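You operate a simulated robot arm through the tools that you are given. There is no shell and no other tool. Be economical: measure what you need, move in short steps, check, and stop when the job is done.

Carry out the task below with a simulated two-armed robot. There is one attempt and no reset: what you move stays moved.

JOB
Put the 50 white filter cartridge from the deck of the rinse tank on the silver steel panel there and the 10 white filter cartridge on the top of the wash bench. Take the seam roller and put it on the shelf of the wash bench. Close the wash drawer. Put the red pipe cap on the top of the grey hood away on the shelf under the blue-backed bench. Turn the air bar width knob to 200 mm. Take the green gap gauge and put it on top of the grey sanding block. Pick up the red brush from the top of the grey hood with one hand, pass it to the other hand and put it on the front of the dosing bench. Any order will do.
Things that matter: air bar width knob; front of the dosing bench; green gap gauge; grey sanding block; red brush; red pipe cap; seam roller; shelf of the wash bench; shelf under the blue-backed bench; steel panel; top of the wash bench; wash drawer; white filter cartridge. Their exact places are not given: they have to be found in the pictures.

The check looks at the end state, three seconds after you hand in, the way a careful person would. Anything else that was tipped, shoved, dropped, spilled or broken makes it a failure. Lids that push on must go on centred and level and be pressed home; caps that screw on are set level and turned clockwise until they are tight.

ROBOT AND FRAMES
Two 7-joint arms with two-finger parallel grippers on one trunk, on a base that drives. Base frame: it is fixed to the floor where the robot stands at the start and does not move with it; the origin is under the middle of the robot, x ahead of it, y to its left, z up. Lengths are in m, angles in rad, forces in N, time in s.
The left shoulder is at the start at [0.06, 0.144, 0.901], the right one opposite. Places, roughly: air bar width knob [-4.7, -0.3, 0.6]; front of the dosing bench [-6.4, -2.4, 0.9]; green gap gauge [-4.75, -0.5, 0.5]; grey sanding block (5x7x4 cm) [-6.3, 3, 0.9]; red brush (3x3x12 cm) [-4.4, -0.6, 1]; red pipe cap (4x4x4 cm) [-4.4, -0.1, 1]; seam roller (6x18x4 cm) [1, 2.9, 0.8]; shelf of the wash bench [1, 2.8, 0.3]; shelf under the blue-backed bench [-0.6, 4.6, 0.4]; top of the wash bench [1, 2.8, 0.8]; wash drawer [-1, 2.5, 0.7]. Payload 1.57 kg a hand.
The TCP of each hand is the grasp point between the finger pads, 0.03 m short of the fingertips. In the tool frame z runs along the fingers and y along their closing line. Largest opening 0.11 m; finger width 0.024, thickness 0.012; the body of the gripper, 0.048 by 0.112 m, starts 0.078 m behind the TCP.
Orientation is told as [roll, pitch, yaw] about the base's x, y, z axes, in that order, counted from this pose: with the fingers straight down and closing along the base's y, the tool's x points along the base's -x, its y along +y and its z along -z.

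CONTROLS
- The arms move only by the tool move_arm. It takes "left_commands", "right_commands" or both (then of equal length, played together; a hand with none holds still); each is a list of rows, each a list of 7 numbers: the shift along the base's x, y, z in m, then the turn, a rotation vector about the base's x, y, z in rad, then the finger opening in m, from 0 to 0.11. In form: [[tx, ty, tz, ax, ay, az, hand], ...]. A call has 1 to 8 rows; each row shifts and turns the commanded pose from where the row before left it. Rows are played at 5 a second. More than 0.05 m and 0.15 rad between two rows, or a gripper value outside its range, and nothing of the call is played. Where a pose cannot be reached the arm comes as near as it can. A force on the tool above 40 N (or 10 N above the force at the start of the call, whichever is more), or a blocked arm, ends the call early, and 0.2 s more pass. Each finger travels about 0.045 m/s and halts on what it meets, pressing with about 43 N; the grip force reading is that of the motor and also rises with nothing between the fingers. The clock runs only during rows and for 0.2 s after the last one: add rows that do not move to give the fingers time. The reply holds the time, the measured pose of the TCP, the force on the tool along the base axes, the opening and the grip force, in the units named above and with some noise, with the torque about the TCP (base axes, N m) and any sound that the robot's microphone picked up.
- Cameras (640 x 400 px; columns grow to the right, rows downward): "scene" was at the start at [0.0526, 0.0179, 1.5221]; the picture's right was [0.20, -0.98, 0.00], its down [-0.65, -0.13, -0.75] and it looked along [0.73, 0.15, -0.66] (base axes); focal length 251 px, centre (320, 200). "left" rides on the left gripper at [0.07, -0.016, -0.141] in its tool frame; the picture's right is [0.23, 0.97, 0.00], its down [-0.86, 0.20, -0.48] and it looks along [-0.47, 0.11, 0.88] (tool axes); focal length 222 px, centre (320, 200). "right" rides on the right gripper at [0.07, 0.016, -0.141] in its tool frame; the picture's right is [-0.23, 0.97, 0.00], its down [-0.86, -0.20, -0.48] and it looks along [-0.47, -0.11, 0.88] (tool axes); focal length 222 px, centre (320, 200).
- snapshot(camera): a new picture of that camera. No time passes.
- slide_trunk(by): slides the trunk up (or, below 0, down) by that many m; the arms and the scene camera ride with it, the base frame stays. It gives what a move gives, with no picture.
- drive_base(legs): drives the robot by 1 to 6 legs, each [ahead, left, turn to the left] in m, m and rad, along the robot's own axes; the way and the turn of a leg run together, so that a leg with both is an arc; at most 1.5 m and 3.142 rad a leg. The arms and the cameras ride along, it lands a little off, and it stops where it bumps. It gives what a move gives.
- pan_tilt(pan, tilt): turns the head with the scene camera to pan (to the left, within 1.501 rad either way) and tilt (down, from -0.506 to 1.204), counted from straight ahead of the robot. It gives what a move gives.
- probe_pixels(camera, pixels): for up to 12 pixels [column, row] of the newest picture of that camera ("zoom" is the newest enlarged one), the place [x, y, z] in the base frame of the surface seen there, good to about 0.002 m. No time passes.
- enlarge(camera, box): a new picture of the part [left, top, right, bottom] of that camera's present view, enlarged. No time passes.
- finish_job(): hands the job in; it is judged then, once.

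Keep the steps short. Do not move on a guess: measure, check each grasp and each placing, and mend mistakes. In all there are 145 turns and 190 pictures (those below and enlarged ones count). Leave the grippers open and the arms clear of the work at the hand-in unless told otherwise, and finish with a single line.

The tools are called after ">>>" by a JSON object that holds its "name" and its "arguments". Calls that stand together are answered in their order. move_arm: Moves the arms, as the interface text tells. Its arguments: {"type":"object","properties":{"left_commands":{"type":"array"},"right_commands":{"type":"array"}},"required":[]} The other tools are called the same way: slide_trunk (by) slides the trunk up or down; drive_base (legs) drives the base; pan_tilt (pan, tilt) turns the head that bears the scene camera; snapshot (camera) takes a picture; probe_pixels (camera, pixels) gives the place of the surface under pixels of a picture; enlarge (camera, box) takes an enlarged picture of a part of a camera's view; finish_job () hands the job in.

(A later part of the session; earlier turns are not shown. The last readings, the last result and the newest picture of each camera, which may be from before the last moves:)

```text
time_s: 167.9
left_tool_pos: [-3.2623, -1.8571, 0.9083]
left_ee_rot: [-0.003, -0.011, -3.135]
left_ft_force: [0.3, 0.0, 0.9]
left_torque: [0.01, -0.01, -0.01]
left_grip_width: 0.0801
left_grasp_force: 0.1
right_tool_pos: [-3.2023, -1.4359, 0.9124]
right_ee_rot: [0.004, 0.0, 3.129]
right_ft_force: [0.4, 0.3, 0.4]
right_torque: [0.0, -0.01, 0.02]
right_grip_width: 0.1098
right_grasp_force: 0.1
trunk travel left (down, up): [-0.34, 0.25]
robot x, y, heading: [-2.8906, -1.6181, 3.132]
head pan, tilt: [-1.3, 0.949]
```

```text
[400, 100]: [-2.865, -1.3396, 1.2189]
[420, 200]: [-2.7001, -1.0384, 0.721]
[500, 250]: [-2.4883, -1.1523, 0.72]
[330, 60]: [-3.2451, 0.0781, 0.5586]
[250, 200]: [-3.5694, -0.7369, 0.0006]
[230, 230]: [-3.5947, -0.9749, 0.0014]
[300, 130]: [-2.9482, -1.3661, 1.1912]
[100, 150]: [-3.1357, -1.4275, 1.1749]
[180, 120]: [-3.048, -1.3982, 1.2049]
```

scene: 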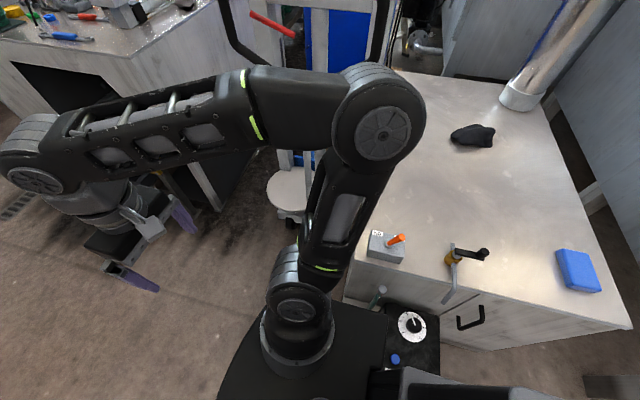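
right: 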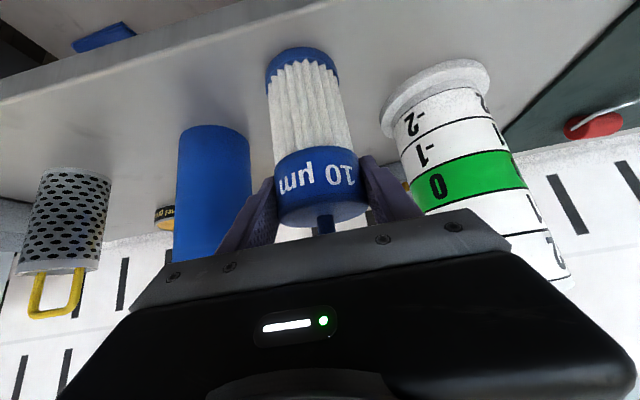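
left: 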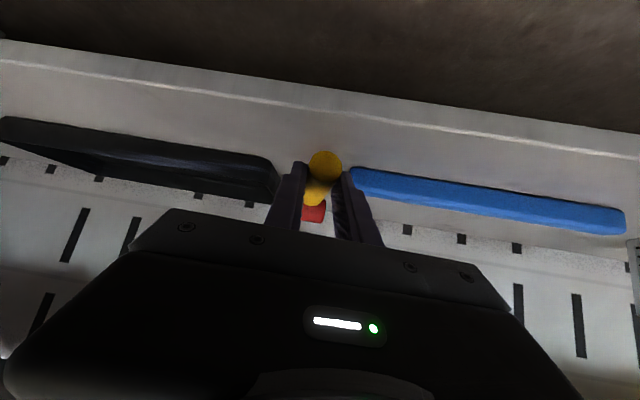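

A control box sticks out of the cabinet; move left 0.15 away from it, then go ahead.

>>> {"name": "drive_base", "arguments": {"legs": [[0, 0.17, 0], [1.0, 0, 0], [0.3, -0.15, 0], [1.2, 0, 0]]}}

>>> {"name": "pan_tilt", "arguments": {"pan": -1.45, "tilt": 0.45}}

>>> {"name": "snapshot", "arguments": {"camera": "scene"}}

```text
time_s: 181.8
left_tool_pos: [-5.7883, -1.8609, 0.9077]
left_ee_rot: [0.0, -0.011, -3.117]
left_ft_force: [0.1, 0.1, 0.4]
left_torque: [-0.03, 0.01, 0.04]
left_grip_width: 0.0801
left_grasp_force: 0.0
right_tool_pos: [-5.7338, -1.4378, 0.9124]
right_ee_rot: [0.001, 0.002, -3.139]
right_ft_force: [-0.2, 1.8, -0.6]
right_torque: [-0.01, -0.01, -0.01]
right_grip_width: 0.1098
right_grasp_force: 0.0
trunk travel left (down, up): [-0.34, 0.25]
robot x, y, heading: [-5.4223, -1.6162, -3.139]
head pan, tilt: [-1.3, 0.949]
```

```text
time_s: 182.7
left_tool_pos: [-5.7883, -1.8607, 0.9093]
left_ee_rot: [-0.002, -0.012, -3.115]
left_ft_force: [0.0, 0.3, -0.8]
left_torque: [-0.03, -0.02, -0.05]
left_grip_width: 0.0801
left_grasp_force: 0.0
right_tool_pos: [-5.7351, -1.438, 0.9133]
right_ee_rot: [0.002, -0.001, -3.14]
right_ft_force: [0.4, 0.2, -0.3]
right_torque: [-0.04, -0.02, -0.02]
right_grip_width: 0.1101
right_grasp_force: 0.0
trunk travel left (down, up): [-0.34, 0.25]
robot x, y, heading: [-5.4238, -1.6151, -3.136]
head pan, tilt: [-1.45, 0.45]
```

```text
104 pictures are left
```

scene: 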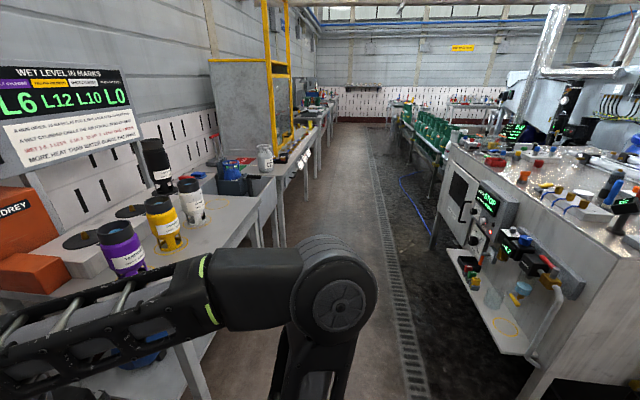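

The hood's west face has a control panel and a small shelf. Probe it, then turn to face +x.

>>> {"name": "probe_pixels", "arguments": {"camera": "scene", "pixels": [[450, 265], [500, 340], [490, 250], [470, 215], [525, 200], [265, 190], [290, 300], [380, 200], [610, 150], [180, 250], [560, 310]]}}

>>> {"name": "enlarge", "arguments": {"camera": "scene", "box": [420, 120, 640, 360]}}

>>> {"name": "drive_base", "arguments": {"legs": [[0, 0, -1.57], [0, 0, -1.57]]}}

>>> {"name": "pan_tilt", "arguments": {"pan": 0.6, "tilt": 0.5}}

>>> {"name": "snapshot", "arguments": {"camera": "scene"}}

```text
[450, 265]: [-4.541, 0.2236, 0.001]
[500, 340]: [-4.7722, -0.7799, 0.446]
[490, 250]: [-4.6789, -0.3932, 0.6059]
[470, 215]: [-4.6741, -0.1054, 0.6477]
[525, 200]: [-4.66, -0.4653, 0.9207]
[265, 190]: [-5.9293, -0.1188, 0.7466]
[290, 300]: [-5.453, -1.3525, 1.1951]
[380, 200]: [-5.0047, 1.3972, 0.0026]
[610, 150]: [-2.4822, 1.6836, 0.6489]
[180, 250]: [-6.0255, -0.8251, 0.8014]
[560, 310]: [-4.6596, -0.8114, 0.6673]
```

```text
1.67 times, centred on (530, 240) of scene
```

zoom: 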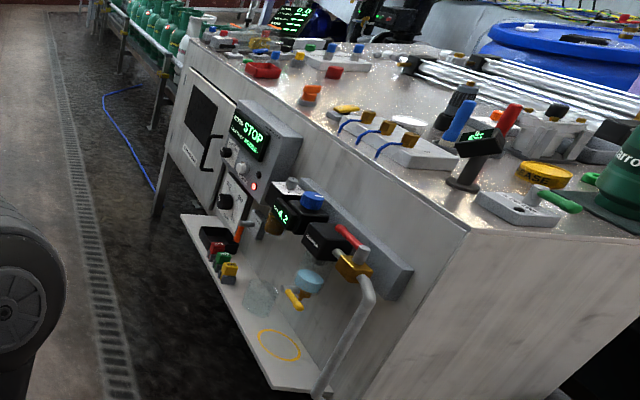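

```text
time_s: 190.7
left_tool_pos: [-5.059, -1.3675, 0.9093]
left_ee_rot: [-0.001, -0.013, 0.034]
left_ft_force: [-0.3, -0.3, -0.1]
left_torque: [-0.01, 0.02, 0.01]
left_grip_width: 0.0798
left_grasp_force: 0.0
right_tool_pos: [-5.1089, -1.7908, 0.9123]
right_ee_rot: [0.001, 0.0, 0.014]
right_ft_force: [0.3, -0.1, 0.3]
right_torque: [-0.02, 0.01, -0.02]
right_grip_width: 0.1102
right_grasp_force: 0.2
trunk travel left (down, up): [-0.34, 0.25]
robot x, y, heading: [-5.4214, -1.615, 0.012]
head pan, tilt: [-1.45, 0.45]
```

```text
time_s: 192.7
left_tool_pos: [-5.0597, -1.3681, 0.9087]
left_ee_rot: [-0.002, -0.011, 0.034]
left_ft_force: [0.1, -1.0, 0.5]
left_torque: [0.01, -0.03, 0.02]
left_grip_width: 0.0798
left_grasp_force: 0.1
right_tool_pos: [-5.1091, -1.7894, 0.9125]
right_ee_rot: [0.003, 0.002, 0.014]
right_ft_force: [0.7, 0.6, 0.5]
right_torque: [0.0, -0.02, 0.0]
right_grip_width: 0.11
right_grasp_force: 0.2
trunk travel left (down, up): [-0.34, 0.25]
robot x, y, heading: [-5.4199, -1.6169, 0.012]
head pan, tilt: [0.6, 0.499]
```

```text
102 pictures are left
```

scene: 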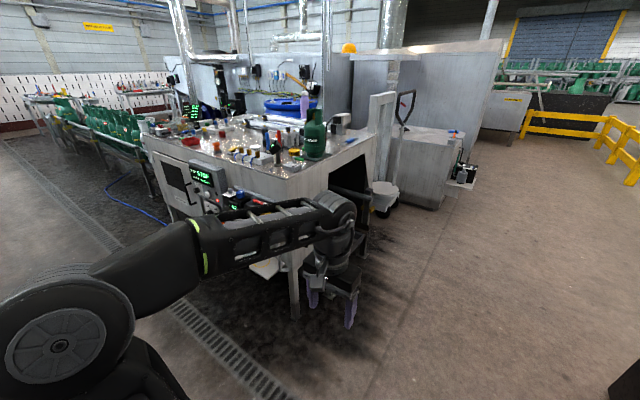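

Strafe left 1.2 m alongside the hood face.

>>> {"name": "drive_base", "arguments": {"legs": [[0, 1.2, -0.012]]}}

>>> {"name": "pan_tilt", "arguments": {"pan": 0.0, "tilt": 0.5}}

>>> {"name": "snapshot", "arguments": {"camera": "scene"}}

>>> {"name": "enlarge", "arguments": {"camera": "scene", "box": [180, 60, 460, 260]}}

```text
time_s: 198.8
left_tool_pos: [-5.0541, -0.1616, 0.9101]
left_ee_rot: [-0.002, -0.012, 0.004]
left_ft_force: [-0.2, 0.4, -1.0]
left_torque: [0.0, -0.02, -0.01]
left_grip_width: 0.0802
left_grasp_force: 0.2
right_tool_pos: [-5.1159, -0.5826, 0.9133]
right_ee_rot: [0.001, -0.001, -0.018]
right_ft_force: [-0.1, 0.5, 0.2]
right_torque: [0.01, 0.01, 0.0]
right_grip_width: 0.1097
right_grasp_force: 0.0
trunk travel left (down, up): [-0.34, 0.25]
robot x, y, heading: [-5.4236, -0.3993, -0.02]
head pan, tilt: [0.6, 0.499]
```

```text
time_s: 199.8
left_tool_pos: [-5.0546, -0.1619, 0.9091]
left_ee_rot: [-0.001, -0.012, 0.005]
left_ft_force: [1.0, -0.4, 0.6]
left_torque: [0.0, 0.02, 0.03]
left_grip_width: 0.0799
left_grasp_force: 0.0
right_tool_pos: [-5.1152, -0.5837, 0.9126]
right_ee_rot: [0.0, 0.001, -0.016]
right_ft_force: [-0.9, 0.3, 0.2]
right_torque: [0.01, 0.0, 0.0]
right_grip_width: 0.1101
right_grasp_force: 0.2
trunk travel left (down, up): [-0.34, 0.25]
robot x, y, heading: [-5.4205, -0.4004, -0.013]
head pan, tilt: [0.0, 0.499]
```

```text
101 pictures are left
```

scene: 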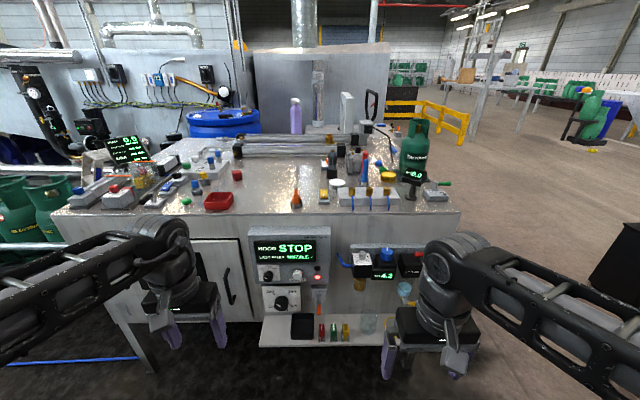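

```text
2.00 times, centred on (320, 160) of scene
```

zoom: 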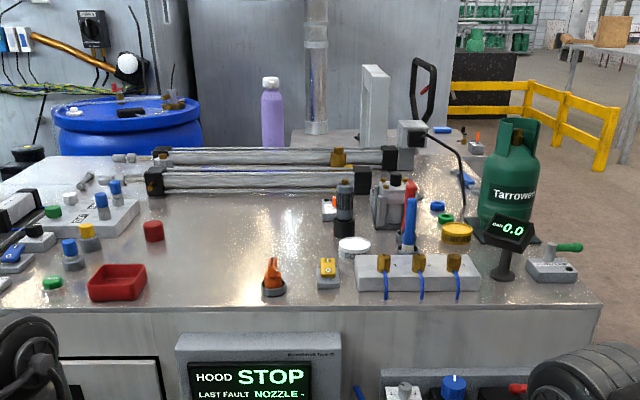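

Enlarge the control panel/shelf and the top items.

>>> {"name": "enlarge", "arguments": {"camera": "scene", "box": [240, 230, 440, 360]}}

>>> {"name": "enlarge", "arguments": {"camera": "scene", "box": [320, 130, 440, 215]}}

>>> {"name": "probe_pixels", "arguments": {"camera": "zoom", "pixels": [[265, 80], [258, 135], [240, 150], [265, 55]]}}

>>> {"name": "probe_pixels", "arguments": {"camera": "scene", "pixels": [[237, 175], [284, 303], [320, 332], [333, 332], [345, 332], [302, 325], [340, 345], [270, 278], [295, 277], [320, 295]]}}

```text
3.08 times, centred on (340, 295) of scene
```

zoom: 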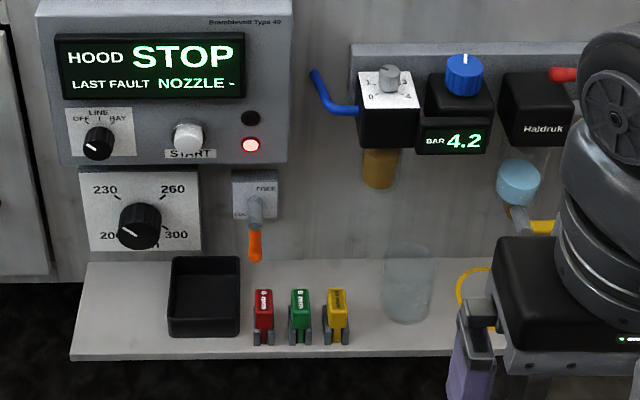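

```text
4.71 times, centred on (380, 172) of scene
```

zoom: 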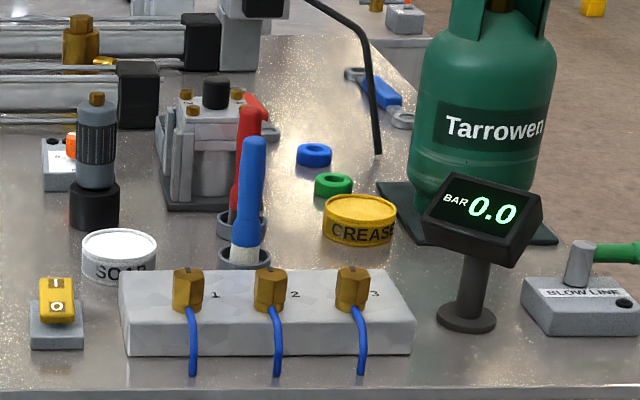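

```text
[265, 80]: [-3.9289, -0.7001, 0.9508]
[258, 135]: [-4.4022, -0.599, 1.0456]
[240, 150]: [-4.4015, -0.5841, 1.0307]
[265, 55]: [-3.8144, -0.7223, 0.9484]
```

```text
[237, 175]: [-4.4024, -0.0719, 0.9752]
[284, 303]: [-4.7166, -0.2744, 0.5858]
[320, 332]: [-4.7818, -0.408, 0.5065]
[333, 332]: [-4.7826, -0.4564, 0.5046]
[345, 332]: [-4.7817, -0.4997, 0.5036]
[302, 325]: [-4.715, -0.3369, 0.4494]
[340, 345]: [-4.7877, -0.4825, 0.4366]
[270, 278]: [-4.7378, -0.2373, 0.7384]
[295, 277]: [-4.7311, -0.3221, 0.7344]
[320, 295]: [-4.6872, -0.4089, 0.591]
```

Enlarge the knob dial and check the pointer.

>>> {"name": "enlarge", "arguments": {"camera": "scene", "box": [260, 280, 310, 315]}}

>>> {"name": "probe_pixels", "arguments": {"camera": "zoom", "pixels": [[260, 220], [300, 235], [270, 170], [270, 280], [200, 230], [335, 225], [150, 80], [420, 80], [120, 250]]}}

```text
11.43 times, centred on (285, 298) of scene
```

zoom: 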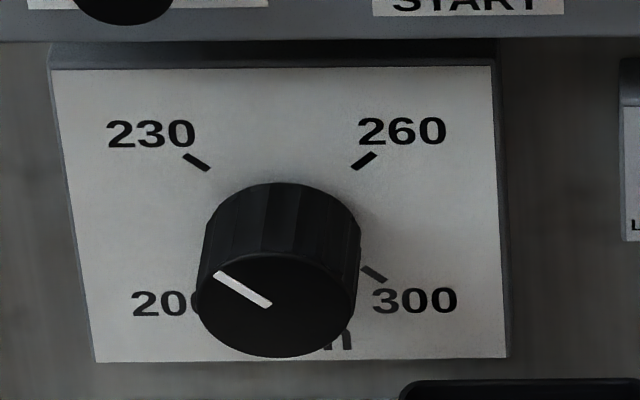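

```text
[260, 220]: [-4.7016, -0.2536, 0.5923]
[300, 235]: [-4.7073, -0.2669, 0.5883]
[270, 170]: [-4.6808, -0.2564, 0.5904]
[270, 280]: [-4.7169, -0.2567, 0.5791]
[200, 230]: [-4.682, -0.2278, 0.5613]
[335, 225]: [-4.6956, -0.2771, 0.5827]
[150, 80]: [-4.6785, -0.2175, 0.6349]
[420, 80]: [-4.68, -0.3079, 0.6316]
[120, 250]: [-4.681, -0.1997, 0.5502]
```

Pointer sits at ~230 (upper left); 200 is lower left, so it needs about 90° counter-clockwise. Measure the knob face and surroundings.

>>> {"name": "probe_pixels", "arguments": {"camera": "zoom", "pixels": [[278, 303], [278, 260], [278, 348], [204, 300], [352, 300], [270, 300], [222, 276], [200, 165], [362, 165], [374, 276], [300, 20], [300, 55]]}}

>>> {"name": "drive_base", "arguments": {"legs": [[0.09, 0, 0.013]]}}

```text
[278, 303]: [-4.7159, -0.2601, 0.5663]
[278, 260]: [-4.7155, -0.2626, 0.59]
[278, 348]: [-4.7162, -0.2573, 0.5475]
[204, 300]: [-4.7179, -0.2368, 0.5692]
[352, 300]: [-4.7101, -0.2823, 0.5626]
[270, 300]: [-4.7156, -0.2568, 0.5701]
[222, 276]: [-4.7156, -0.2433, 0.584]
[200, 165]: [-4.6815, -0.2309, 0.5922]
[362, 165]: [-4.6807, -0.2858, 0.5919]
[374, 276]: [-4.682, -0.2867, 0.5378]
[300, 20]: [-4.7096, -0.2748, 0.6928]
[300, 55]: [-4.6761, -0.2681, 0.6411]
```

```text
time_s: 200.9
left_tool_pos: [-4.9658, -0.1573, 0.9091]
left_ee_rot: [-0.001, -0.011, 0.018]
left_ft_force: [0.3, 1.4, 0.3]
left_torque: [0.01, 0.03, 0.02]
left_grip_width: 0.0801
left_grasp_force: 0.0
right_tool_pos: [-5.023, -0.5788, 0.9119]
right_ee_rot: [0.002, 0.002, -0.003]
right_ft_force: [0.2, 0.3, -0.3]
right_torque: [0.01, 0.02, 0.02]
right_grip_width: 0.1103
right_grasp_force: 0.0
trunk travel left (down, up): [-0.34, 0.25]
robot x, y, heading: [-5.3321, -0.3972, 0.004]
head pan, tilt: [0.0, 0.499]
```

Knob centre (y -0.259, z 0.566), face x -4.716, radius ≈0.022, pointer ≈132°. Bring the left hand horizontal in front of it.

>>> {"name": "move_arm", "arguments": {"left_commands": [[0, -0.012, -0.02, 0, -0.145, -0.018, 0.09], [0, -0.013, -0.03, 0, -0.145, 0, 0.09], [0, -0.013, -0.03, 0, -0.145, 0, 0.09], [0, -0.013, -0.03, 0, -0.145, 0, 0.09], [0, -0.013, -0.035, 0, -0.145, 0, 0.09], [0, -0.013, -0.035, 0, -0.145, 0, 0.08], [0, -0.013, -0.035, 0, -0.145, 0, 0.07], [0, -0.012, -0.035, 0, -0.145, 0, 0.07]]}}

>>> {"name": "move_arm", "arguments": {"left_commands": [[0.03, 0, -0.03, 0, -0.13, 0, 0.07], [0.03, 0, -0.03, 0, -0.13, 0, 0.07], [0.02, 0, -0.033, 0, -0.135, 0, 0.07], [0, 0, 0, 0, 0, 0, 0.07]]}}

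>>> {"name": "snapshot", "arguments": {"camera": "left"}}

>>> {"name": "snapshot", "arguments": {"camera": "scene"}}

```text
time_s: 202.8
left_tool_pos: [-4.8176, -0.2772, 0.7146]
left_ee_rot: [-0.01, -1.173, 0.004]
left_ft_force: [-0.6, 0.0, 0.8]
left_torque: [0.0, 0.0, -0.03]
left_grip_width: 0.0701
left_grasp_force: 0.1
left hand out of reach, approached as far as the arm can: row 4, 5, 6, 7
right_tool_pos: [-5.0227, -0.5795, 0.9124]
right_ee_rot: [0.002, 0.002, -0.003]
right_ft_force: [-0.3, 0.8, 0.4]
right_torque: [0.01, -0.01, 0.01]
right_grip_width: 0.1099
right_grasp_force: 0.0
trunk travel left (down, up): [-0.34, 0.25]
robot x, y, heading: [-5.3301, -0.3999, -0.001]
head pan, tilt: [0.0, 0.499]
```

```text
time_s: 203.8
left_tool_pos: [-4.7363, -0.2772, 0.6223]
left_ee_rot: [-1.366, -1.57, 1.359]
left_ft_force: [-0.8, 0.1, -0.3]
left_torque: [0.01, 0.01, 0.05]
left_grip_width: 0.0699
left_grasp_force: 0.0
right_tool_pos: [-5.0231, -0.5795, 0.9123]
right_ee_rot: [0.0, 0.0, -0.001]
right_ft_force: [-0.4, 0.0, 0.1]
right_torque: [0.0, 0.01, 0.0]
right_grip_width: 0.1098
right_grasp_force: 0.1
trunk travel left (down, up): [-0.34, 0.25]
robot x, y, heading: [-5.3306, -0.3968, -0.006]
head pan, tilt: [0.0, 0.499]
```

```text
96 pictures are left
```

left: 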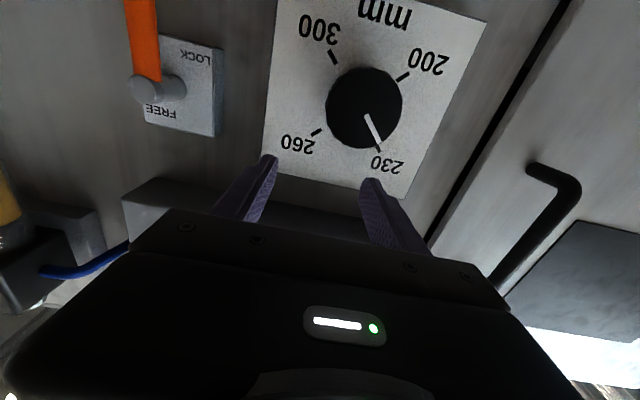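

```text
95 pictures are left
```

scene: 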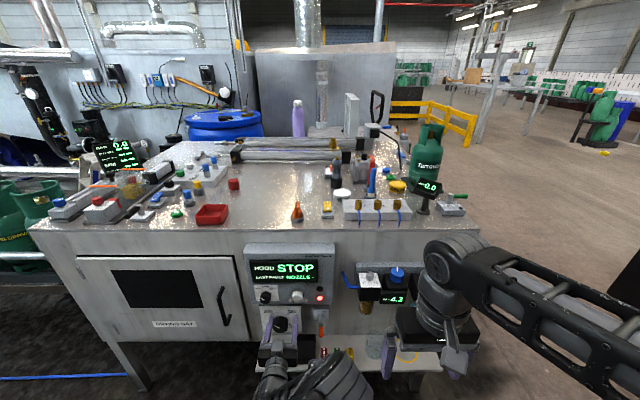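

The dial confirms 230. Back a bit, centre on the knob, then advance.

>>> {"name": "move_arm", "arguments": {"left_commands": [[-0.035, 0, 0, 0, 0, 0, 0.07], [0, 0.009, -0.028, 0, 0, 0, 0.07], [0, 0.009, -0.028, 0, 0, 0, 0.07], [0, 0, 0, 0, 0, 0, 0.07]]}}

>>> {"name": "snapshot", "arguments": {"camera": "left"}}

```text
time_s: 204.8
left_tool_pos: [-4.7745, -0.2592, 0.5663]
left_ee_rot: [-0.171, -1.568, 0.166]
left_ft_force: [-0.1, 0.3, 0.5]
left_torque: [0.03, 0.03, 0.03]
left_grip_width: 0.0702
left_grasp_force: 0.1
right_tool_pos: [-5.0228, -0.5796, 0.9135]
right_ee_rot: [0.001, -0.001, -0.002]
right_ft_force: [0.2, 0.7, -0.3]
right_torque: [0.01, -0.01, 0.04]
right_grip_width: 0.11
right_grasp_force: 0.0
trunk travel left (down, up): [-0.34, 0.25]
robot x, y, heading: [-5.3347, -0.4022, -0.002]
head pan, tilt: [0.0, 0.499]
```

```text
94 pictures are left
```

left: 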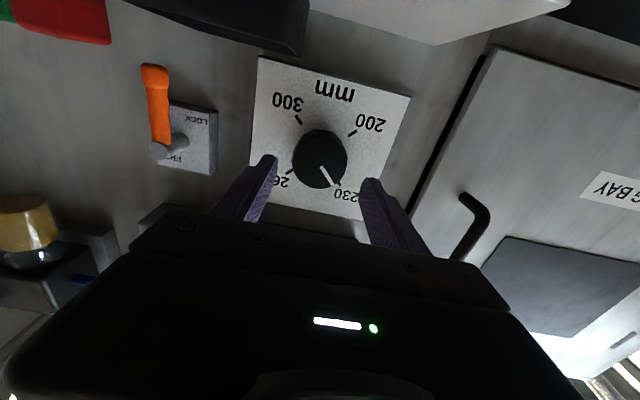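

Advance onto the knob and close.

>>> {"name": "move_arm", "arguments": {"left_commands": [[0.027, 0, 0, 0, 0, 0, 0.07], [0.025, 0, 0, 0, 0, 0, 0.07], [0, 0, 0, 0, 0, 0, 0.04], [0, 0, 0, 0, 0, 0, 0.03], [0, 0, 0, 0, 0, 0, 0.03], [0, 0, 0, 0, 0, 0, 0.03]]}}

>>> {"name": "snapshot", "arguments": {"camera": "left"}}

```text
time_s: 206.2
left_tool_pos: [-4.7204, -0.2599, 0.5673]
left_ee_rot: [-0.152, -1.568, 0.15]
left_ft_force: [2.5, -2.6, 0.6]
left_torque: [-0.02, 0.3, 0.58]
left_grip_width: 0.05
left_grasp_force: 38.0
right_tool_pos: [-5.0222, -0.5805, 0.911]
right_ee_rot: [0.002, 0.0, -0.003]
right_ft_force: [0.3, 0.0, -0.4]
right_torque: [-0.03, -0.01, 0.02]
right_grip_width: 0.1099
right_grasp_force: 0.0
trunk travel left (down, up): [-0.34, 0.25]
robot x, y, heading: [-5.3309, -0.3968, -0.0]
head pan, tilt: [0.0, 0.499]
```

```text
93 pictures are left
```

left: 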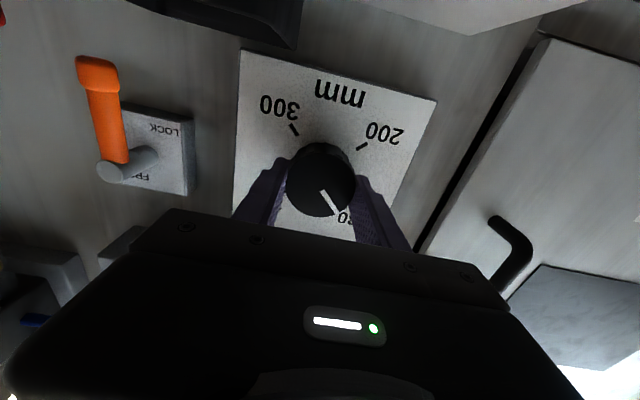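

Gripped (0.050). Turn about -x: first 8 × 0.14 rad.

>>> {"name": "move_arm", "arguments": {"left_commands": [[0, 0, 0, -0.14, 0, 0, 0.03], [0, 0, 0, -0.14, 0, 0, 0.03], [0, 0, 0, -0.14, 0, 0, 0.03], [0, 0, 0, -0.14, 0, 0, 0.03], [0, 0, 0, -0.14, 0, 0, 0.03], [0, 0, 0, -0.14, 0, 0, 0.03], [0, 0, 0, -0.14, 0, 0, 0.03], [0, 0, 0, -0.14, 0, 0, 0.03]]}}

>>> {"name": "snapshot", "arguments": {"camera": "left"}}

```text
time_s: 207.9
left_tool_pos: [-4.7224, -0.2581, 0.5658]
left_ee_rot: [-1.569, -0.446, 1.568]
left_ft_force: [11.8, 10.0, -6.7]
left_torque: [0.0, -0.13, 0.04]
left_grip_width: 0.0503
left_grasp_force: 45.4
right_tool_pos: [-5.0204, -0.5786, 0.9128]
right_ee_rot: [0.003, 0.002, -0.001]
right_ft_force: [-0.9, 0.7, -0.1]
right_torque: [0.03, 0.0, -0.02]
right_grip_width: 0.1101
right_grasp_force: 0.0
trunk travel left (down, up): [-0.34, 0.25]
robot x, y, heading: [-5.3323, -0.399, 0.002]
head pan, tilt: [0.0, 0.499]
```

```text
92 pictures are left
```

left: 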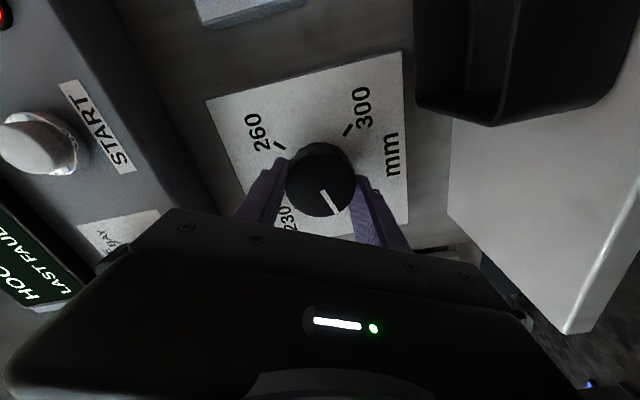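

About 64° done; turn 0.5 rad more.

>>> {"name": "move_arm", "arguments": {"left_commands": [[0, 0, 0, -0.125, 0, 0, 0.03], [0, 0, 0, -0.125, 0, 0, 0.03], [0, 0, 0, -0.125, 0, 0, 0.03], [0, 0, 0, -0.125, 0, 0, 0.03], [0, 0, 0, 0, 0, 0, 0.03]]}}

>>> {"name": "snapshot", "arguments": {"camera": "left"}}

```text
time_s: 209.2
left_tool_pos: [-4.7205, -0.2577, 0.5648]
left_ee_rot: [-1.572, 0.05, 1.569]
left_ft_force: [12.5, 13.3, -8.5]
left_torque: [1.38, 0.4, 0.67]
left_grip_width: 0.0503
left_grasp_force: 45.3
right_tool_pos: [-5.0211, -0.5787, 0.9121]
right_ee_rot: [0.002, 0.002, -0.001]
right_ft_force: [-0.3, -0.1, -0.2]
right_torque: [0.0, 0.01, 0.01]
right_grip_width: 0.1102
right_grasp_force: 0.0
trunk travel left (down, up): [-0.34, 0.25]
robot x, y, heading: [-5.3352, -0.3981, 0.003]
head pan, tilt: [0.0, 0.499]
```

```text
91 pictures are left
```

left: 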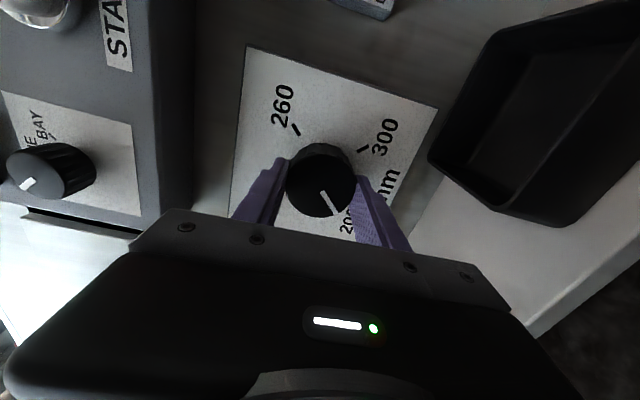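

Torque rises – pointer at the end stop near 200. Open and back out to see.

>>> {"name": "move_arm", "arguments": {"left_commands": [[0, 0, 0, 0, 0, 0, 0.06], [0, 0, 0, 0, 0, 0, 0.07], [-0.03, 0, 0, 0, 0, 0, 0.07], [-0.03, 0, 0, 0, 0, 0, 0.07], [-0.03, 0, 0, 0, 0, 0, 0.07]]}}

>>> {"name": "snapshot", "arguments": {"camera": "left"}}

>>> {"name": "enlarge", "arguments": {"camera": "left", "box": [260, 80, 420, 200]}}

```text
time_s: 210.3
left_tool_pos: [-4.8106, -0.2599, 0.5649]
left_ee_rot: [-1.575, 0.053, 1.568]
left_ft_force: [-0.1, -0.2, -0.2]
left_torque: [-0.01, 0.03, -0.02]
left_grip_width: 0.0699
left_grasp_force: 0.0
right_tool_pos: [-5.0226, -0.5793, 0.9128]
right_ee_rot: [0.002, 0.0, -0.001]
right_ft_force: [0.0, 0.0, 0.1]
right_torque: [0.02, 0.0, -0.03]
right_grip_width: 0.1101
right_grasp_force: 0.1
trunk travel left (down, up): [-0.34, 0.25]
robot x, y, heading: [-5.3368, -0.4042, 0.001]
head pan, tilt: [0.0, 0.499]
```

```text
90 pictures are left
```

left: 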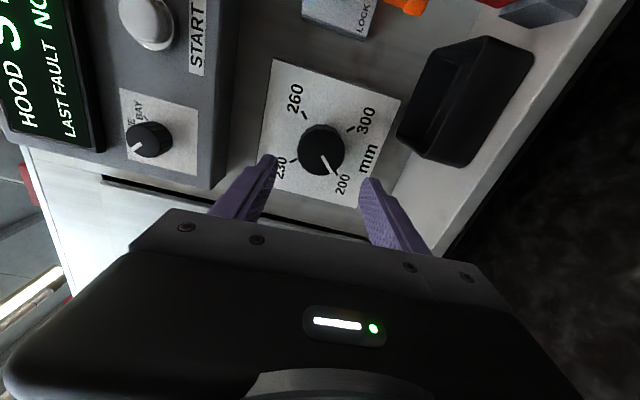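

```text
3.33 times, centred on (340, 140) of left
```

zoom: 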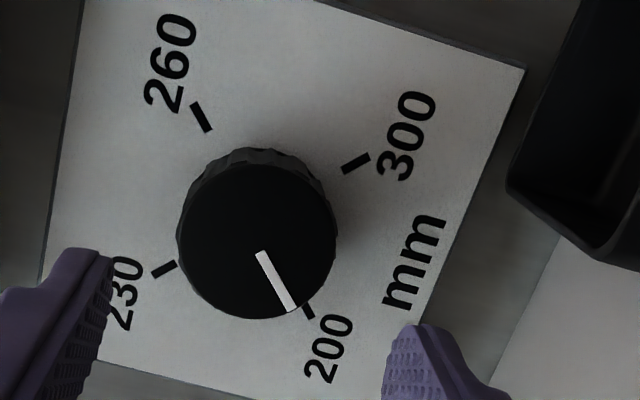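

Knob reads 200 (pointer parallel to the 260–200 tick line). Now back off, raise the trunk, and fold the left hand down again.

>>> {"name": "drive_base", "arguments": {"legs": [[-0.14, 0, 0]]}}

>>> {"name": "slide_trunk", "arguments": {"by": 0.24}}

>>> {"name": "move_arm", "arguments": {"left_commands": [[-0.01, 0.01, 0.01, 0.145, 0, 0, 0.07], [-0.01, 0.01, 0.01, 0.145, 0, 0, 0.07], [-0.01, 0.01, 0.01, 0.145, 0, 0, 0.07], [-0.01, 0.01, 0.01, 0.145, 0, 0, 0.07], [0, 0.01, 0.01, 0.145, 0, 0, 0.07], [0, 0.01, 0.01, 0.145, 0, 0, 0.07], [0, 0.01, 0.01, 0.145, 0, 0, 0.07], [0, 0.01, 0.01, 0.145, 0, 0, 0.07]]}}

>>> {"name": "move_arm", "arguments": {"left_commands": [[0, 0.01, 0.02, 0.145, 0, 0, 0.07], [0, 0.01, 0.02, 0.145, 0, 0, 0.07], [0, 0.01, 0.02, 0.145, 0, 0, 0.07], [0, 0, 0.02, 0, 0.148, 0, 0.07], [0, 0, 0.02, 0, 0.148, 0, 0.07], [0, 0, 0.02, 0, 0.148, 0, 0.07], [0, 0, 0.02, 0, 0.148, 0, 0.07], [0, 0, 0.02, 0, 0.148, 0, 0.07]]}}

>>> {"name": "move_arm", "arguments": {"left_commands": [[0, 0, 0.02, 0, 0.148, 0, 0.07], [0, 0, 0.02, 0, 0.148, 0, 0.07], [0, 0, 0.01, 0, 0.148, 0, 0.07], [0, 0, 0, 0, 0.148, 0, 0.07], [0, 0, 0, 0, 0.148, 0, 0.07]]}}

>>> {"name": "snapshot", "arguments": {"camera": "scene"}}

```text
time_s: 211.7
left_tool_pos: [-4.9503, -0.2582, 0.566]
left_ee_rot: [-1.574, 0.05, 1.567]
left_ft_force: [-1.0, 0.0, 0.7]
left_torque: [-0.01, -0.04, 0.0]
left_grip_width: 0.0698
left_grasp_force: 0.1
right_tool_pos: [-5.1627, -0.5795, 0.9124]
right_ee_rot: [0.003, 0.0, -0.002]
right_ft_force: [0.4, 0.6, -0.9]
right_torque: [-0.02, 0.01, 0.03]
right_grip_width: 0.1098
right_grasp_force: 0.1
trunk travel left (down, up): [-0.34, 0.25]
robot x, y, heading: [-5.4729, -0.4012, 0.006]
head pan, tilt: [0.0, 0.499]
```

```text
time_s: 214.2
left_tool_pos: [-4.9497, -0.2591, 0.8053]
left_ee_rot: [-1.575, 0.05, 1.567]
left_ft_force: [0.0, 0.0, -0.5]
left_torque: [-0.01, -0.02, 0.01]
left_grip_width: 0.0702
left_grasp_force: 0.1
right_tool_pos: [-5.162, -0.5789, 1.1522]
right_ee_rot: [0.002, 0.0, -0.003]
right_ft_force: [-0.2, 0.4, 0.7]
right_torque: [0.01, -0.02, 0.03]
right_grip_width: 0.1103
right_grasp_force: 0.0
trunk travel left (down, up): [-0.58, 0.01]
robot x, y, heading: [-5.4713, -0.4021, -0.001]
head pan, tilt: [0.0, 0.499]
```

```text
time_s: 216.0
left_tool_pos: [-4.9817, -0.1974, 0.899]
left_ee_rot: [-1.588, -1.106, 1.583]
left_ft_force: [-0.1, 0.7, 0.9]
left_torque: [-0.01, -0.01, -0.02]
left_grip_width: 0.0702
left_grasp_force: 0.0
left hand out of reach, approached as far as the arm can: row 4, 6, 7, 8
right_tool_pos: [-5.1615, -0.5788, 1.153]
right_ee_rot: [0.002, 0.002, -0.002]
right_ft_force: [-0.2, 0.4, 0.4]
right_torque: [-0.01, -0.04, 0.0]
right_grip_width: 0.1101
right_grasp_force: 0.1
trunk travel left (down, up): [-0.58, 0.01]
robot x, y, heading: [-5.4725, -0.4029, -0.003]
head pan, tilt: [0.0, 0.499]
```

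```text
time_s: 217.8
left_tool_pos: [-4.9425, -0.1635, 1.034]
left_ee_rot: [-0.03, -0.827, 0.036]
left_ft_force: [-1.0, -0.1, 0.8]
left_torque: [-0.05, 0.0, -0.01]
left_grip_width: 0.0698
left_grasp_force: 0.0
left hand out of reach, approached as far as the arm can: row 3, 4, 5
right_tool_pos: [-5.1629, -0.5778, 1.1523]
right_ee_rot: [0.0, 0.0, -0.002]
right_ft_force: [0.1, -0.3, -1.0]
right_torque: [-0.01, 0.04, 0.0]
right_grip_width: 0.1103
right_grasp_force: 0.1
trunk travel left (down, up): [-0.58, 0.01]
robot x, y, heading: [-5.4721, -0.4011, -0.0]
head pan, tilt: [0.0, 0.499]
```

```text
time_s: 219.0
left_tool_pos: [-4.9412, -0.1644, 1.0846]
left_ee_rot: [-0.007, -0.085, 0.026]
left_ft_force: [0.5, 0.3, -0.2]
left_torque: [-0.01, -0.02, 0.02]
left_grip_width: 0.0702
left_grasp_force: 0.0
right_tool_pos: [-5.1618, -0.5791, 1.1526]
right_ee_rot: [0.002, 0.001, -0.001]
right_ft_force: [-0.4, 0.5, -0.4]
right_torque: [0.01, 0.03, -0.01]
right_grip_width: 0.1099
right_grasp_force: 0.0
trunk travel left (down, up): [-0.58, 0.01]
robot x, y, heading: [-5.4741, -0.4003, -0.001]
head pan, tilt: [0.0, 0.499]
```

```text
88 pictures are left
```

scene: 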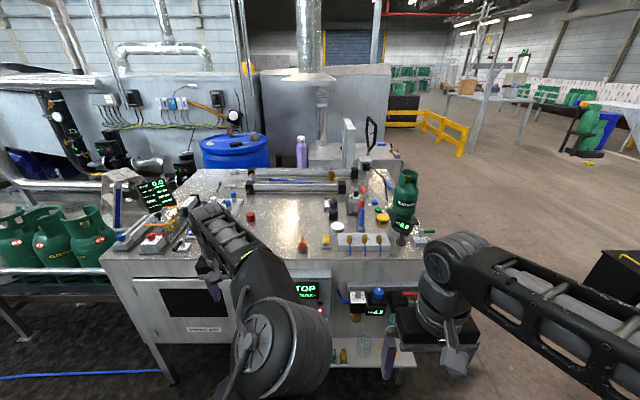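

Tuck the left hand away left/up, and zoom on the two brushes to measure the red one.

>>> {"name": "move_arm", "arguments": {"left_commands": [[-0.03, 0.03, 0.02, 0, 0.08, -0.025, 0.09], [-0.03, 0.03, 0.02, 0, 0, 0, 0.11], [-0.03, 0.03, 0.02, 0, 0, 0, 0.11], [-0.02, 0.03, 0.01, 0, 0, 0, 0.11]]}}

>>> {"name": "enlarge", "arguments": {"camera": "scene", "box": [310, 170, 430, 260]}}

>>> {"name": "probe_pixels", "arguments": {"camera": "zoom", "pixels": [[270, 130], [278, 145], [272, 165], [266, 180], [275, 205], [282, 180], [250, 190], [300, 150], [225, 170], [330, 230]]}}

```text
time_s: 220.0
left_tool_pos: [-5.0524, -0.0434, 1.1547]
left_ee_rot: [-0.005, -0.006, 0.001]
left_ft_force: [0.0, -0.4, -0.4]
left_torque: [-0.01, 0.0, 0.01]
left_grip_width: 0.1104
left_grasp_force: 0.0
right_tool_pos: [-5.1626, -0.5783, 1.1523]
right_ee_rot: [0.004, -0.001, -0.002]
right_ft_force: [-0.3, 0.1, -0.2]
right_torque: [0.0, 0.03, -0.01]
right_grip_width: 0.1102
right_grasp_force: 0.0
trunk travel left (down, up): [-0.58, 0.01]
robot x, y, heading: [-5.4723, -0.3988, -0.004]
head pan, tilt: [0.0, 0.499]
```

```text
4.44 times, centred on (370, 215) of scene
```

zoom: 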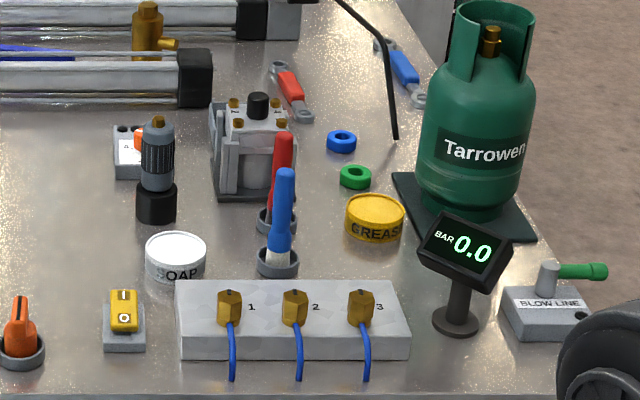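

```text
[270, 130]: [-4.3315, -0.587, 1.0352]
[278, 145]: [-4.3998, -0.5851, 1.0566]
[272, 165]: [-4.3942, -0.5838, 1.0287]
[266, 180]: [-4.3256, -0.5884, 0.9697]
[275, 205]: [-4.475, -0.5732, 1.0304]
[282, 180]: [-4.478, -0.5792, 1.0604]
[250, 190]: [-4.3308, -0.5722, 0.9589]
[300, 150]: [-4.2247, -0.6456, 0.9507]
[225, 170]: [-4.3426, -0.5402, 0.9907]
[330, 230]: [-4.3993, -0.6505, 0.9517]
```

Red brush axis ≈(-4.395,-0.587), top z≈1.07; blue brush stands 8 cm in front, the pump is 6 cm behind. Drive in (keeping off the small shelf at x -4.79) and tilt the right hand.

>>> {"name": "drive_base", "arguments": {"legs": [[0.38, -0.045, 0.003]]}}

>>> {"name": "move_arm", "arguments": {"right_commands": [[0, 0.01, 0.02, 0, -0.14, 0, 0.09], [0, 0.01, 0.02, 0, -0.14, 0, 0.07], [0.01, 0, 0.02, 0, -0.14, 0, 0.07], [0.02, 0, 0.01, 0, -0.14, 0, 0.07], [0.02, 0, 0, 0, -0.14, 0, 0.07], [0.02, 0, 0, 0, -0.1, 0, 0.07], [0, 0, 0, 0, 0, 0, 0.07]]}}

>>> {"name": "pan_tilt", "arguments": {"pan": -0.15, "tilt": 0.65}}

>>> {"name": "enlarge", "arguments": {"camera": "scene", "box": [200, 60, 440, 230]}}

>>> {"name": "snapshot", "arguments": {"camera": "right"}}

```text
time_s: 222.4
left_tool_pos: [-4.6734, -0.0832, 1.1558]
left_ee_rot: [-0.005, -0.006, 0.007]
left_ft_force: [-0.3, -0.1, -0.1]
left_torque: [-0.01, 0.03, 0.05]
left_grip_width: 0.1099
left_grasp_force: 0.0
right_tool_pos: [-4.7799, -0.6209, 1.1509]
right_ee_rot: [0.001, 0.002, 0.004]
right_ft_force: [0.1, -0.9, 0.8]
right_torque: [0.0, 0.04, -0.01]
right_grip_width: 0.1099
right_grasp_force: 0.0
trunk travel left (down, up): [-0.58, 0.01]
robot x, y, heading: [-5.091, -0.4419, 0.005]
head pan, tilt: [0.0, 0.499]
```

```text
time_s: 224.0
left_tool_pos: [-4.6748, -0.0835, 1.1557]
left_ee_rot: [-0.004, -0.006, 0.007]
left_ft_force: [-0.6, -0.4, 0.8]
left_torque: [0.01, -0.01, -0.02]
left_grip_width: 0.1099
left_grasp_force: 0.0
right_tool_pos: [-4.7099, -0.6015, 1.2213]
right_ee_rot: [-0.003, -0.8, 0.007]
right_ft_force: [0.9, 0.2, 0.7]
right_torque: [0.01, 0.02, 0.03]
right_grip_width: 0.0699
right_grasp_force: 0.0
trunk travel left (down, up): [-0.58, 0.01]
robot x, y, heading: [-5.0947, -0.4456, 0.01]
head pan, tilt: [0.0, 0.499]
```

```text
time_s: 224.7
left_tool_pos: [-4.6741, -0.084, 1.1541]
left_ee_rot: [-0.006, -0.009, 0.007]
left_ft_force: [0.4, -0.5, -0.1]
left_torque: [0.0, -0.03, 0.03]
left_grip_width: 0.1098
left_grasp_force: 0.0
right_tool_pos: [-4.7105, -0.6014, 1.2217]
right_ee_rot: [-0.004, -0.8, 0.008]
right_ft_force: [0.1, 0.9, -0.2]
right_torque: [-0.03, -0.03, 0.0]
right_grip_width: 0.07
right_grasp_force: 0.1
trunk travel left (down, up): [-0.58, 0.01]
robot x, y, heading: [-5.0899, -0.4405, 0.008]
head pan, tilt: [-0.15, 0.649]
```

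```text
2.35 times, centred on (320, 145) of scene
```

zoom: 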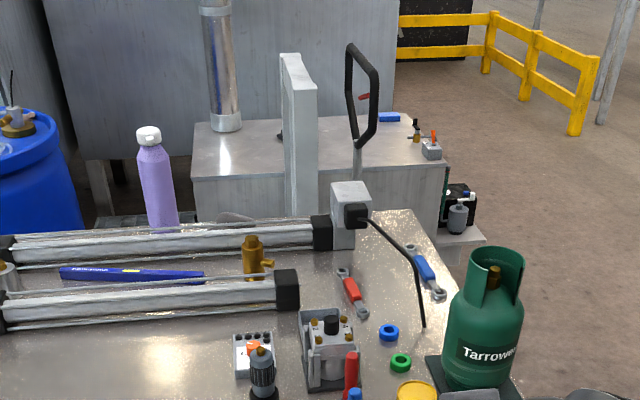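

```text
85 pictures are left
```

right: 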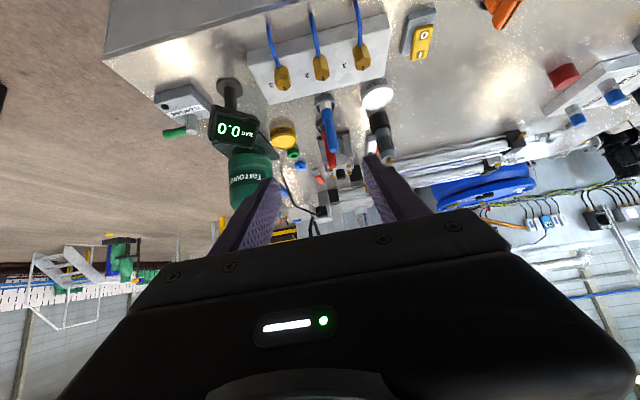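

Probe the red brush top precisely from this view.

>>> {"name": "enlarge", "arguments": {"camera": "scene", "box": [280, 180, 400, 260]}}

>>> {"name": "probe_pixels", "arguments": {"camera": "zoom", "pixels": [[375, 170], [320, 180], [290, 155], [284, 170], [297, 170], [290, 185]]}}

```text
5.00 times, centred on (340, 220) of scene
```

zoom: 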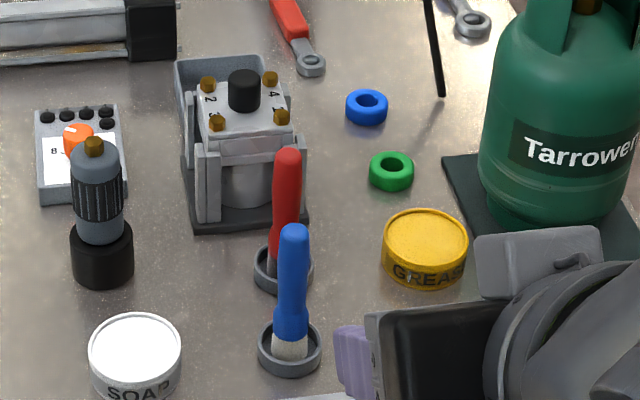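

```text
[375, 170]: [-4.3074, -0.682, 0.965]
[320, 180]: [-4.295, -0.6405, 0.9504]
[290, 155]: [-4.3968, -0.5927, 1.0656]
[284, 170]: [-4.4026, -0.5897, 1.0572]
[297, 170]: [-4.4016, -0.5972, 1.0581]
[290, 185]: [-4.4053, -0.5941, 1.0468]
```

Move to the pre-grasp point above/behind the red brush.

>>> {"name": "move_arm", "arguments": {"right_commands": [[0.048, 0.002, -0.01, 0, 0, 0, 0.07], [0.048, 0.002, -0.01, 0, 0, 0, 0.07], [0.048, 0.002, -0.01, 0, 0, 0, 0.07], [0.048, 0.002, -0.01, 0, 0, 0, 0.07], [0.048, 0.001, -0.01, 0, 0, 0, 0.07], [0.0035, 0, -0.045, 0, 0, 0, 0.07], [0, 0, 0, 0, 0, 0, 0.07]]}}

>>> {"name": "snapshot", "arguments": {"camera": "right"}}

>>> {"name": "enlarge", "arguments": {"camera": "scene", "box": [260, 160, 420, 260]}}

```text
time_s: 226.3
left_tool_pos: [-4.674, -0.0836, 1.1553]
left_ee_rot: [-0.006, -0.006, 0.008]
left_ft_force: [0.3, 0.1, -0.5]
left_torque: [0.03, -0.03, 0.0]
left_grip_width: 0.1099
left_grasp_force: 0.1
right_tool_pos: [-4.4666, -0.5899, 1.1268]
right_ee_rot: [-0.002, -0.801, 0.007]
right_ft_force: [-0.5, 0.0, -0.4]
right_torque: [0.02, -0.02, 0.0]
right_grip_width: 0.07
right_grasp_force: 0.0
trunk travel left (down, up): [-0.58, 0.01]
robot x, y, heading: [-5.0932, -0.443, 0.006]
head pan, tilt: [-0.15, 0.649]
```

```text
83 pictures are left
```

right: 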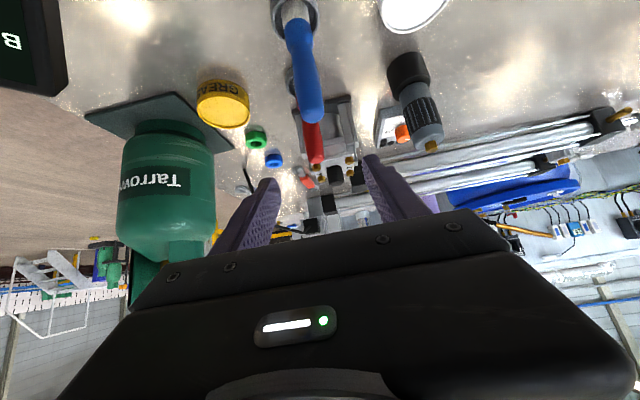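

```text
4.00 times, centred on (340, 210) of scene
```

zoom: 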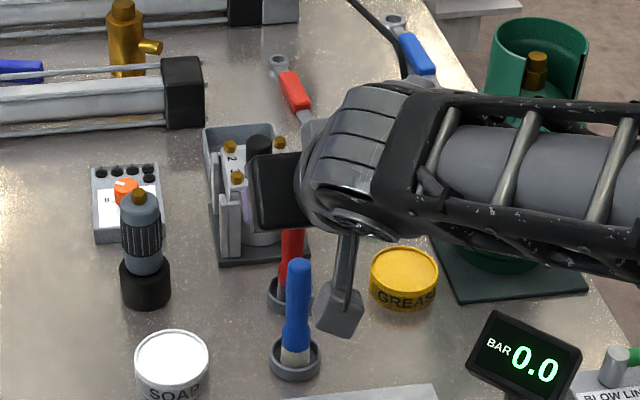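

Red brush lies between the fingers in line. Advance and close.

>>> {"name": "move_arm", "arguments": {"right_commands": [[0.024, -0.001, -0.025, 0, 0, 0, 0.07], [0.024, -0.001, -0.025, 0, 0, 0, 0.07], [0.0246, 0, -0.025, 0, 0, 0, 0.07], [0, 0, 0, 0, 0, 0, 0.04], [0, 0, 0, 0, 0, 0, 0.01], [0, 0, 0, 0, 0, 0, 0.01], [0, 0, 0, 0, 0, 0, 0.01], [0, 0, 0, 0, 0, 0, 0.01]]}}

>>> {"name": "snapshot", "arguments": {"camera": "right"}}

```text
time_s: 228.1
left_tool_pos: [-4.6736, -0.0843, 1.1541]
left_ee_rot: [-0.006, -0.007, 0.007]
left_ft_force: [-0.1, 0.2, -0.8]
left_torque: [-0.04, 0.0, 0.03]
left_grip_width: 0.11
left_grasp_force: 0.0
right_tool_pos: [-4.3931, -0.5949, 1.0531]
right_ee_rot: [-0.003, -0.799, 0.007]
right_ft_force: [0.0, 0.9, 0.0]
right_torque: [0.01, -0.02, -0.01]
right_grip_width: 0.0174
right_grasp_force: 29.8
trunk travel left (down, up): [-0.58, 0.01]
robot x, y, heading: [-5.0918, -0.4431, 0.006]
head pan, tilt: [-0.15, 0.649]
```

```text
81 pictures are left
```

right: 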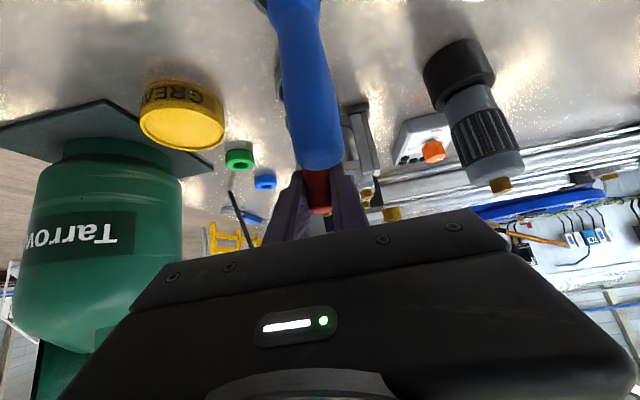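

Held (0.017). Lift straight up 14 cm.

>>> {"name": "move_arm", "arguments": {"right_commands": [[0, 0, 0.025, 0, 0, 0, 0.01], [0, 0, 0.035, 0, 0, 0, 0.01], [0, 0, 0.04, 0, 0, 0, 0.01], [0, 0, 0.04, 0, 0, 0, 0.01], [0, 0, 0, 0, 0, 0, 0.01]]}}

>>> {"name": "snapshot", "arguments": {"camera": "right"}}

>>> {"name": "enlarge", "arguments": {"camera": "scene", "box": [240, 100, 440, 250]}}

```text
time_s: 229.3
left_tool_pos: [-4.6744, -0.0839, 1.1546]
left_ee_rot: [-0.006, -0.007, 0.009]
left_ft_force: [-0.1, 0.1, 0.8]
left_torque: [0.01, 0.01, 0.03]
left_grip_width: 0.1102
left_grasp_force: 0.0
right_tool_pos: [-4.3933, -0.5956, 1.1911]
right_ee_rot: [-0.003, -0.799, 0.007]
right_ft_force: [1.0, -0.7, -0.5]
right_torque: [-0.01, 0.0, 0.04]
right_grip_width: 0.0172
right_grasp_force: 32.2
trunk travel left (down, up): [-0.58, 0.01]
robot x, y, heading: [-5.0914, -0.4427, 0.006]
head pan, tilt: [-0.15, 0.649]
```

```text
80 pictures are left
```

right: 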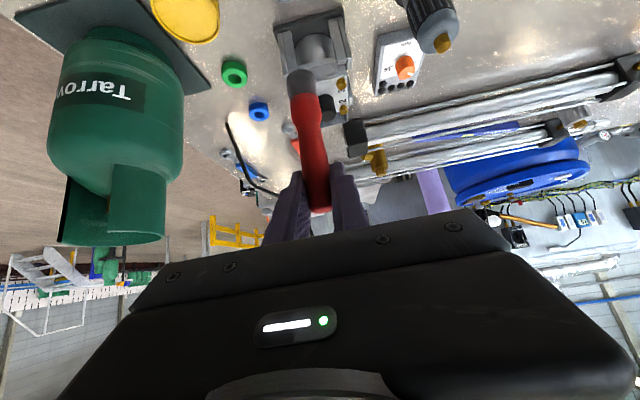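

```text
2.67 times, centred on (340, 175) of scene
```

zoom: 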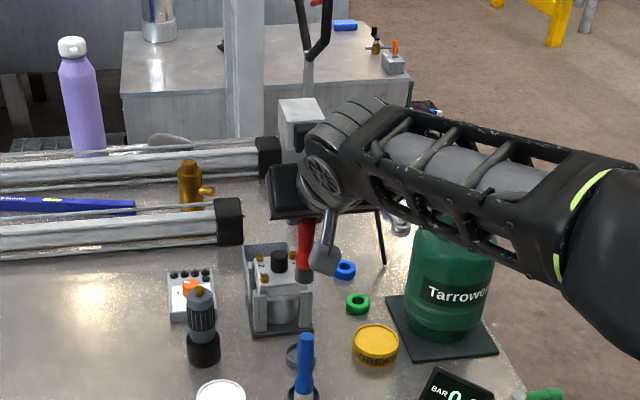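

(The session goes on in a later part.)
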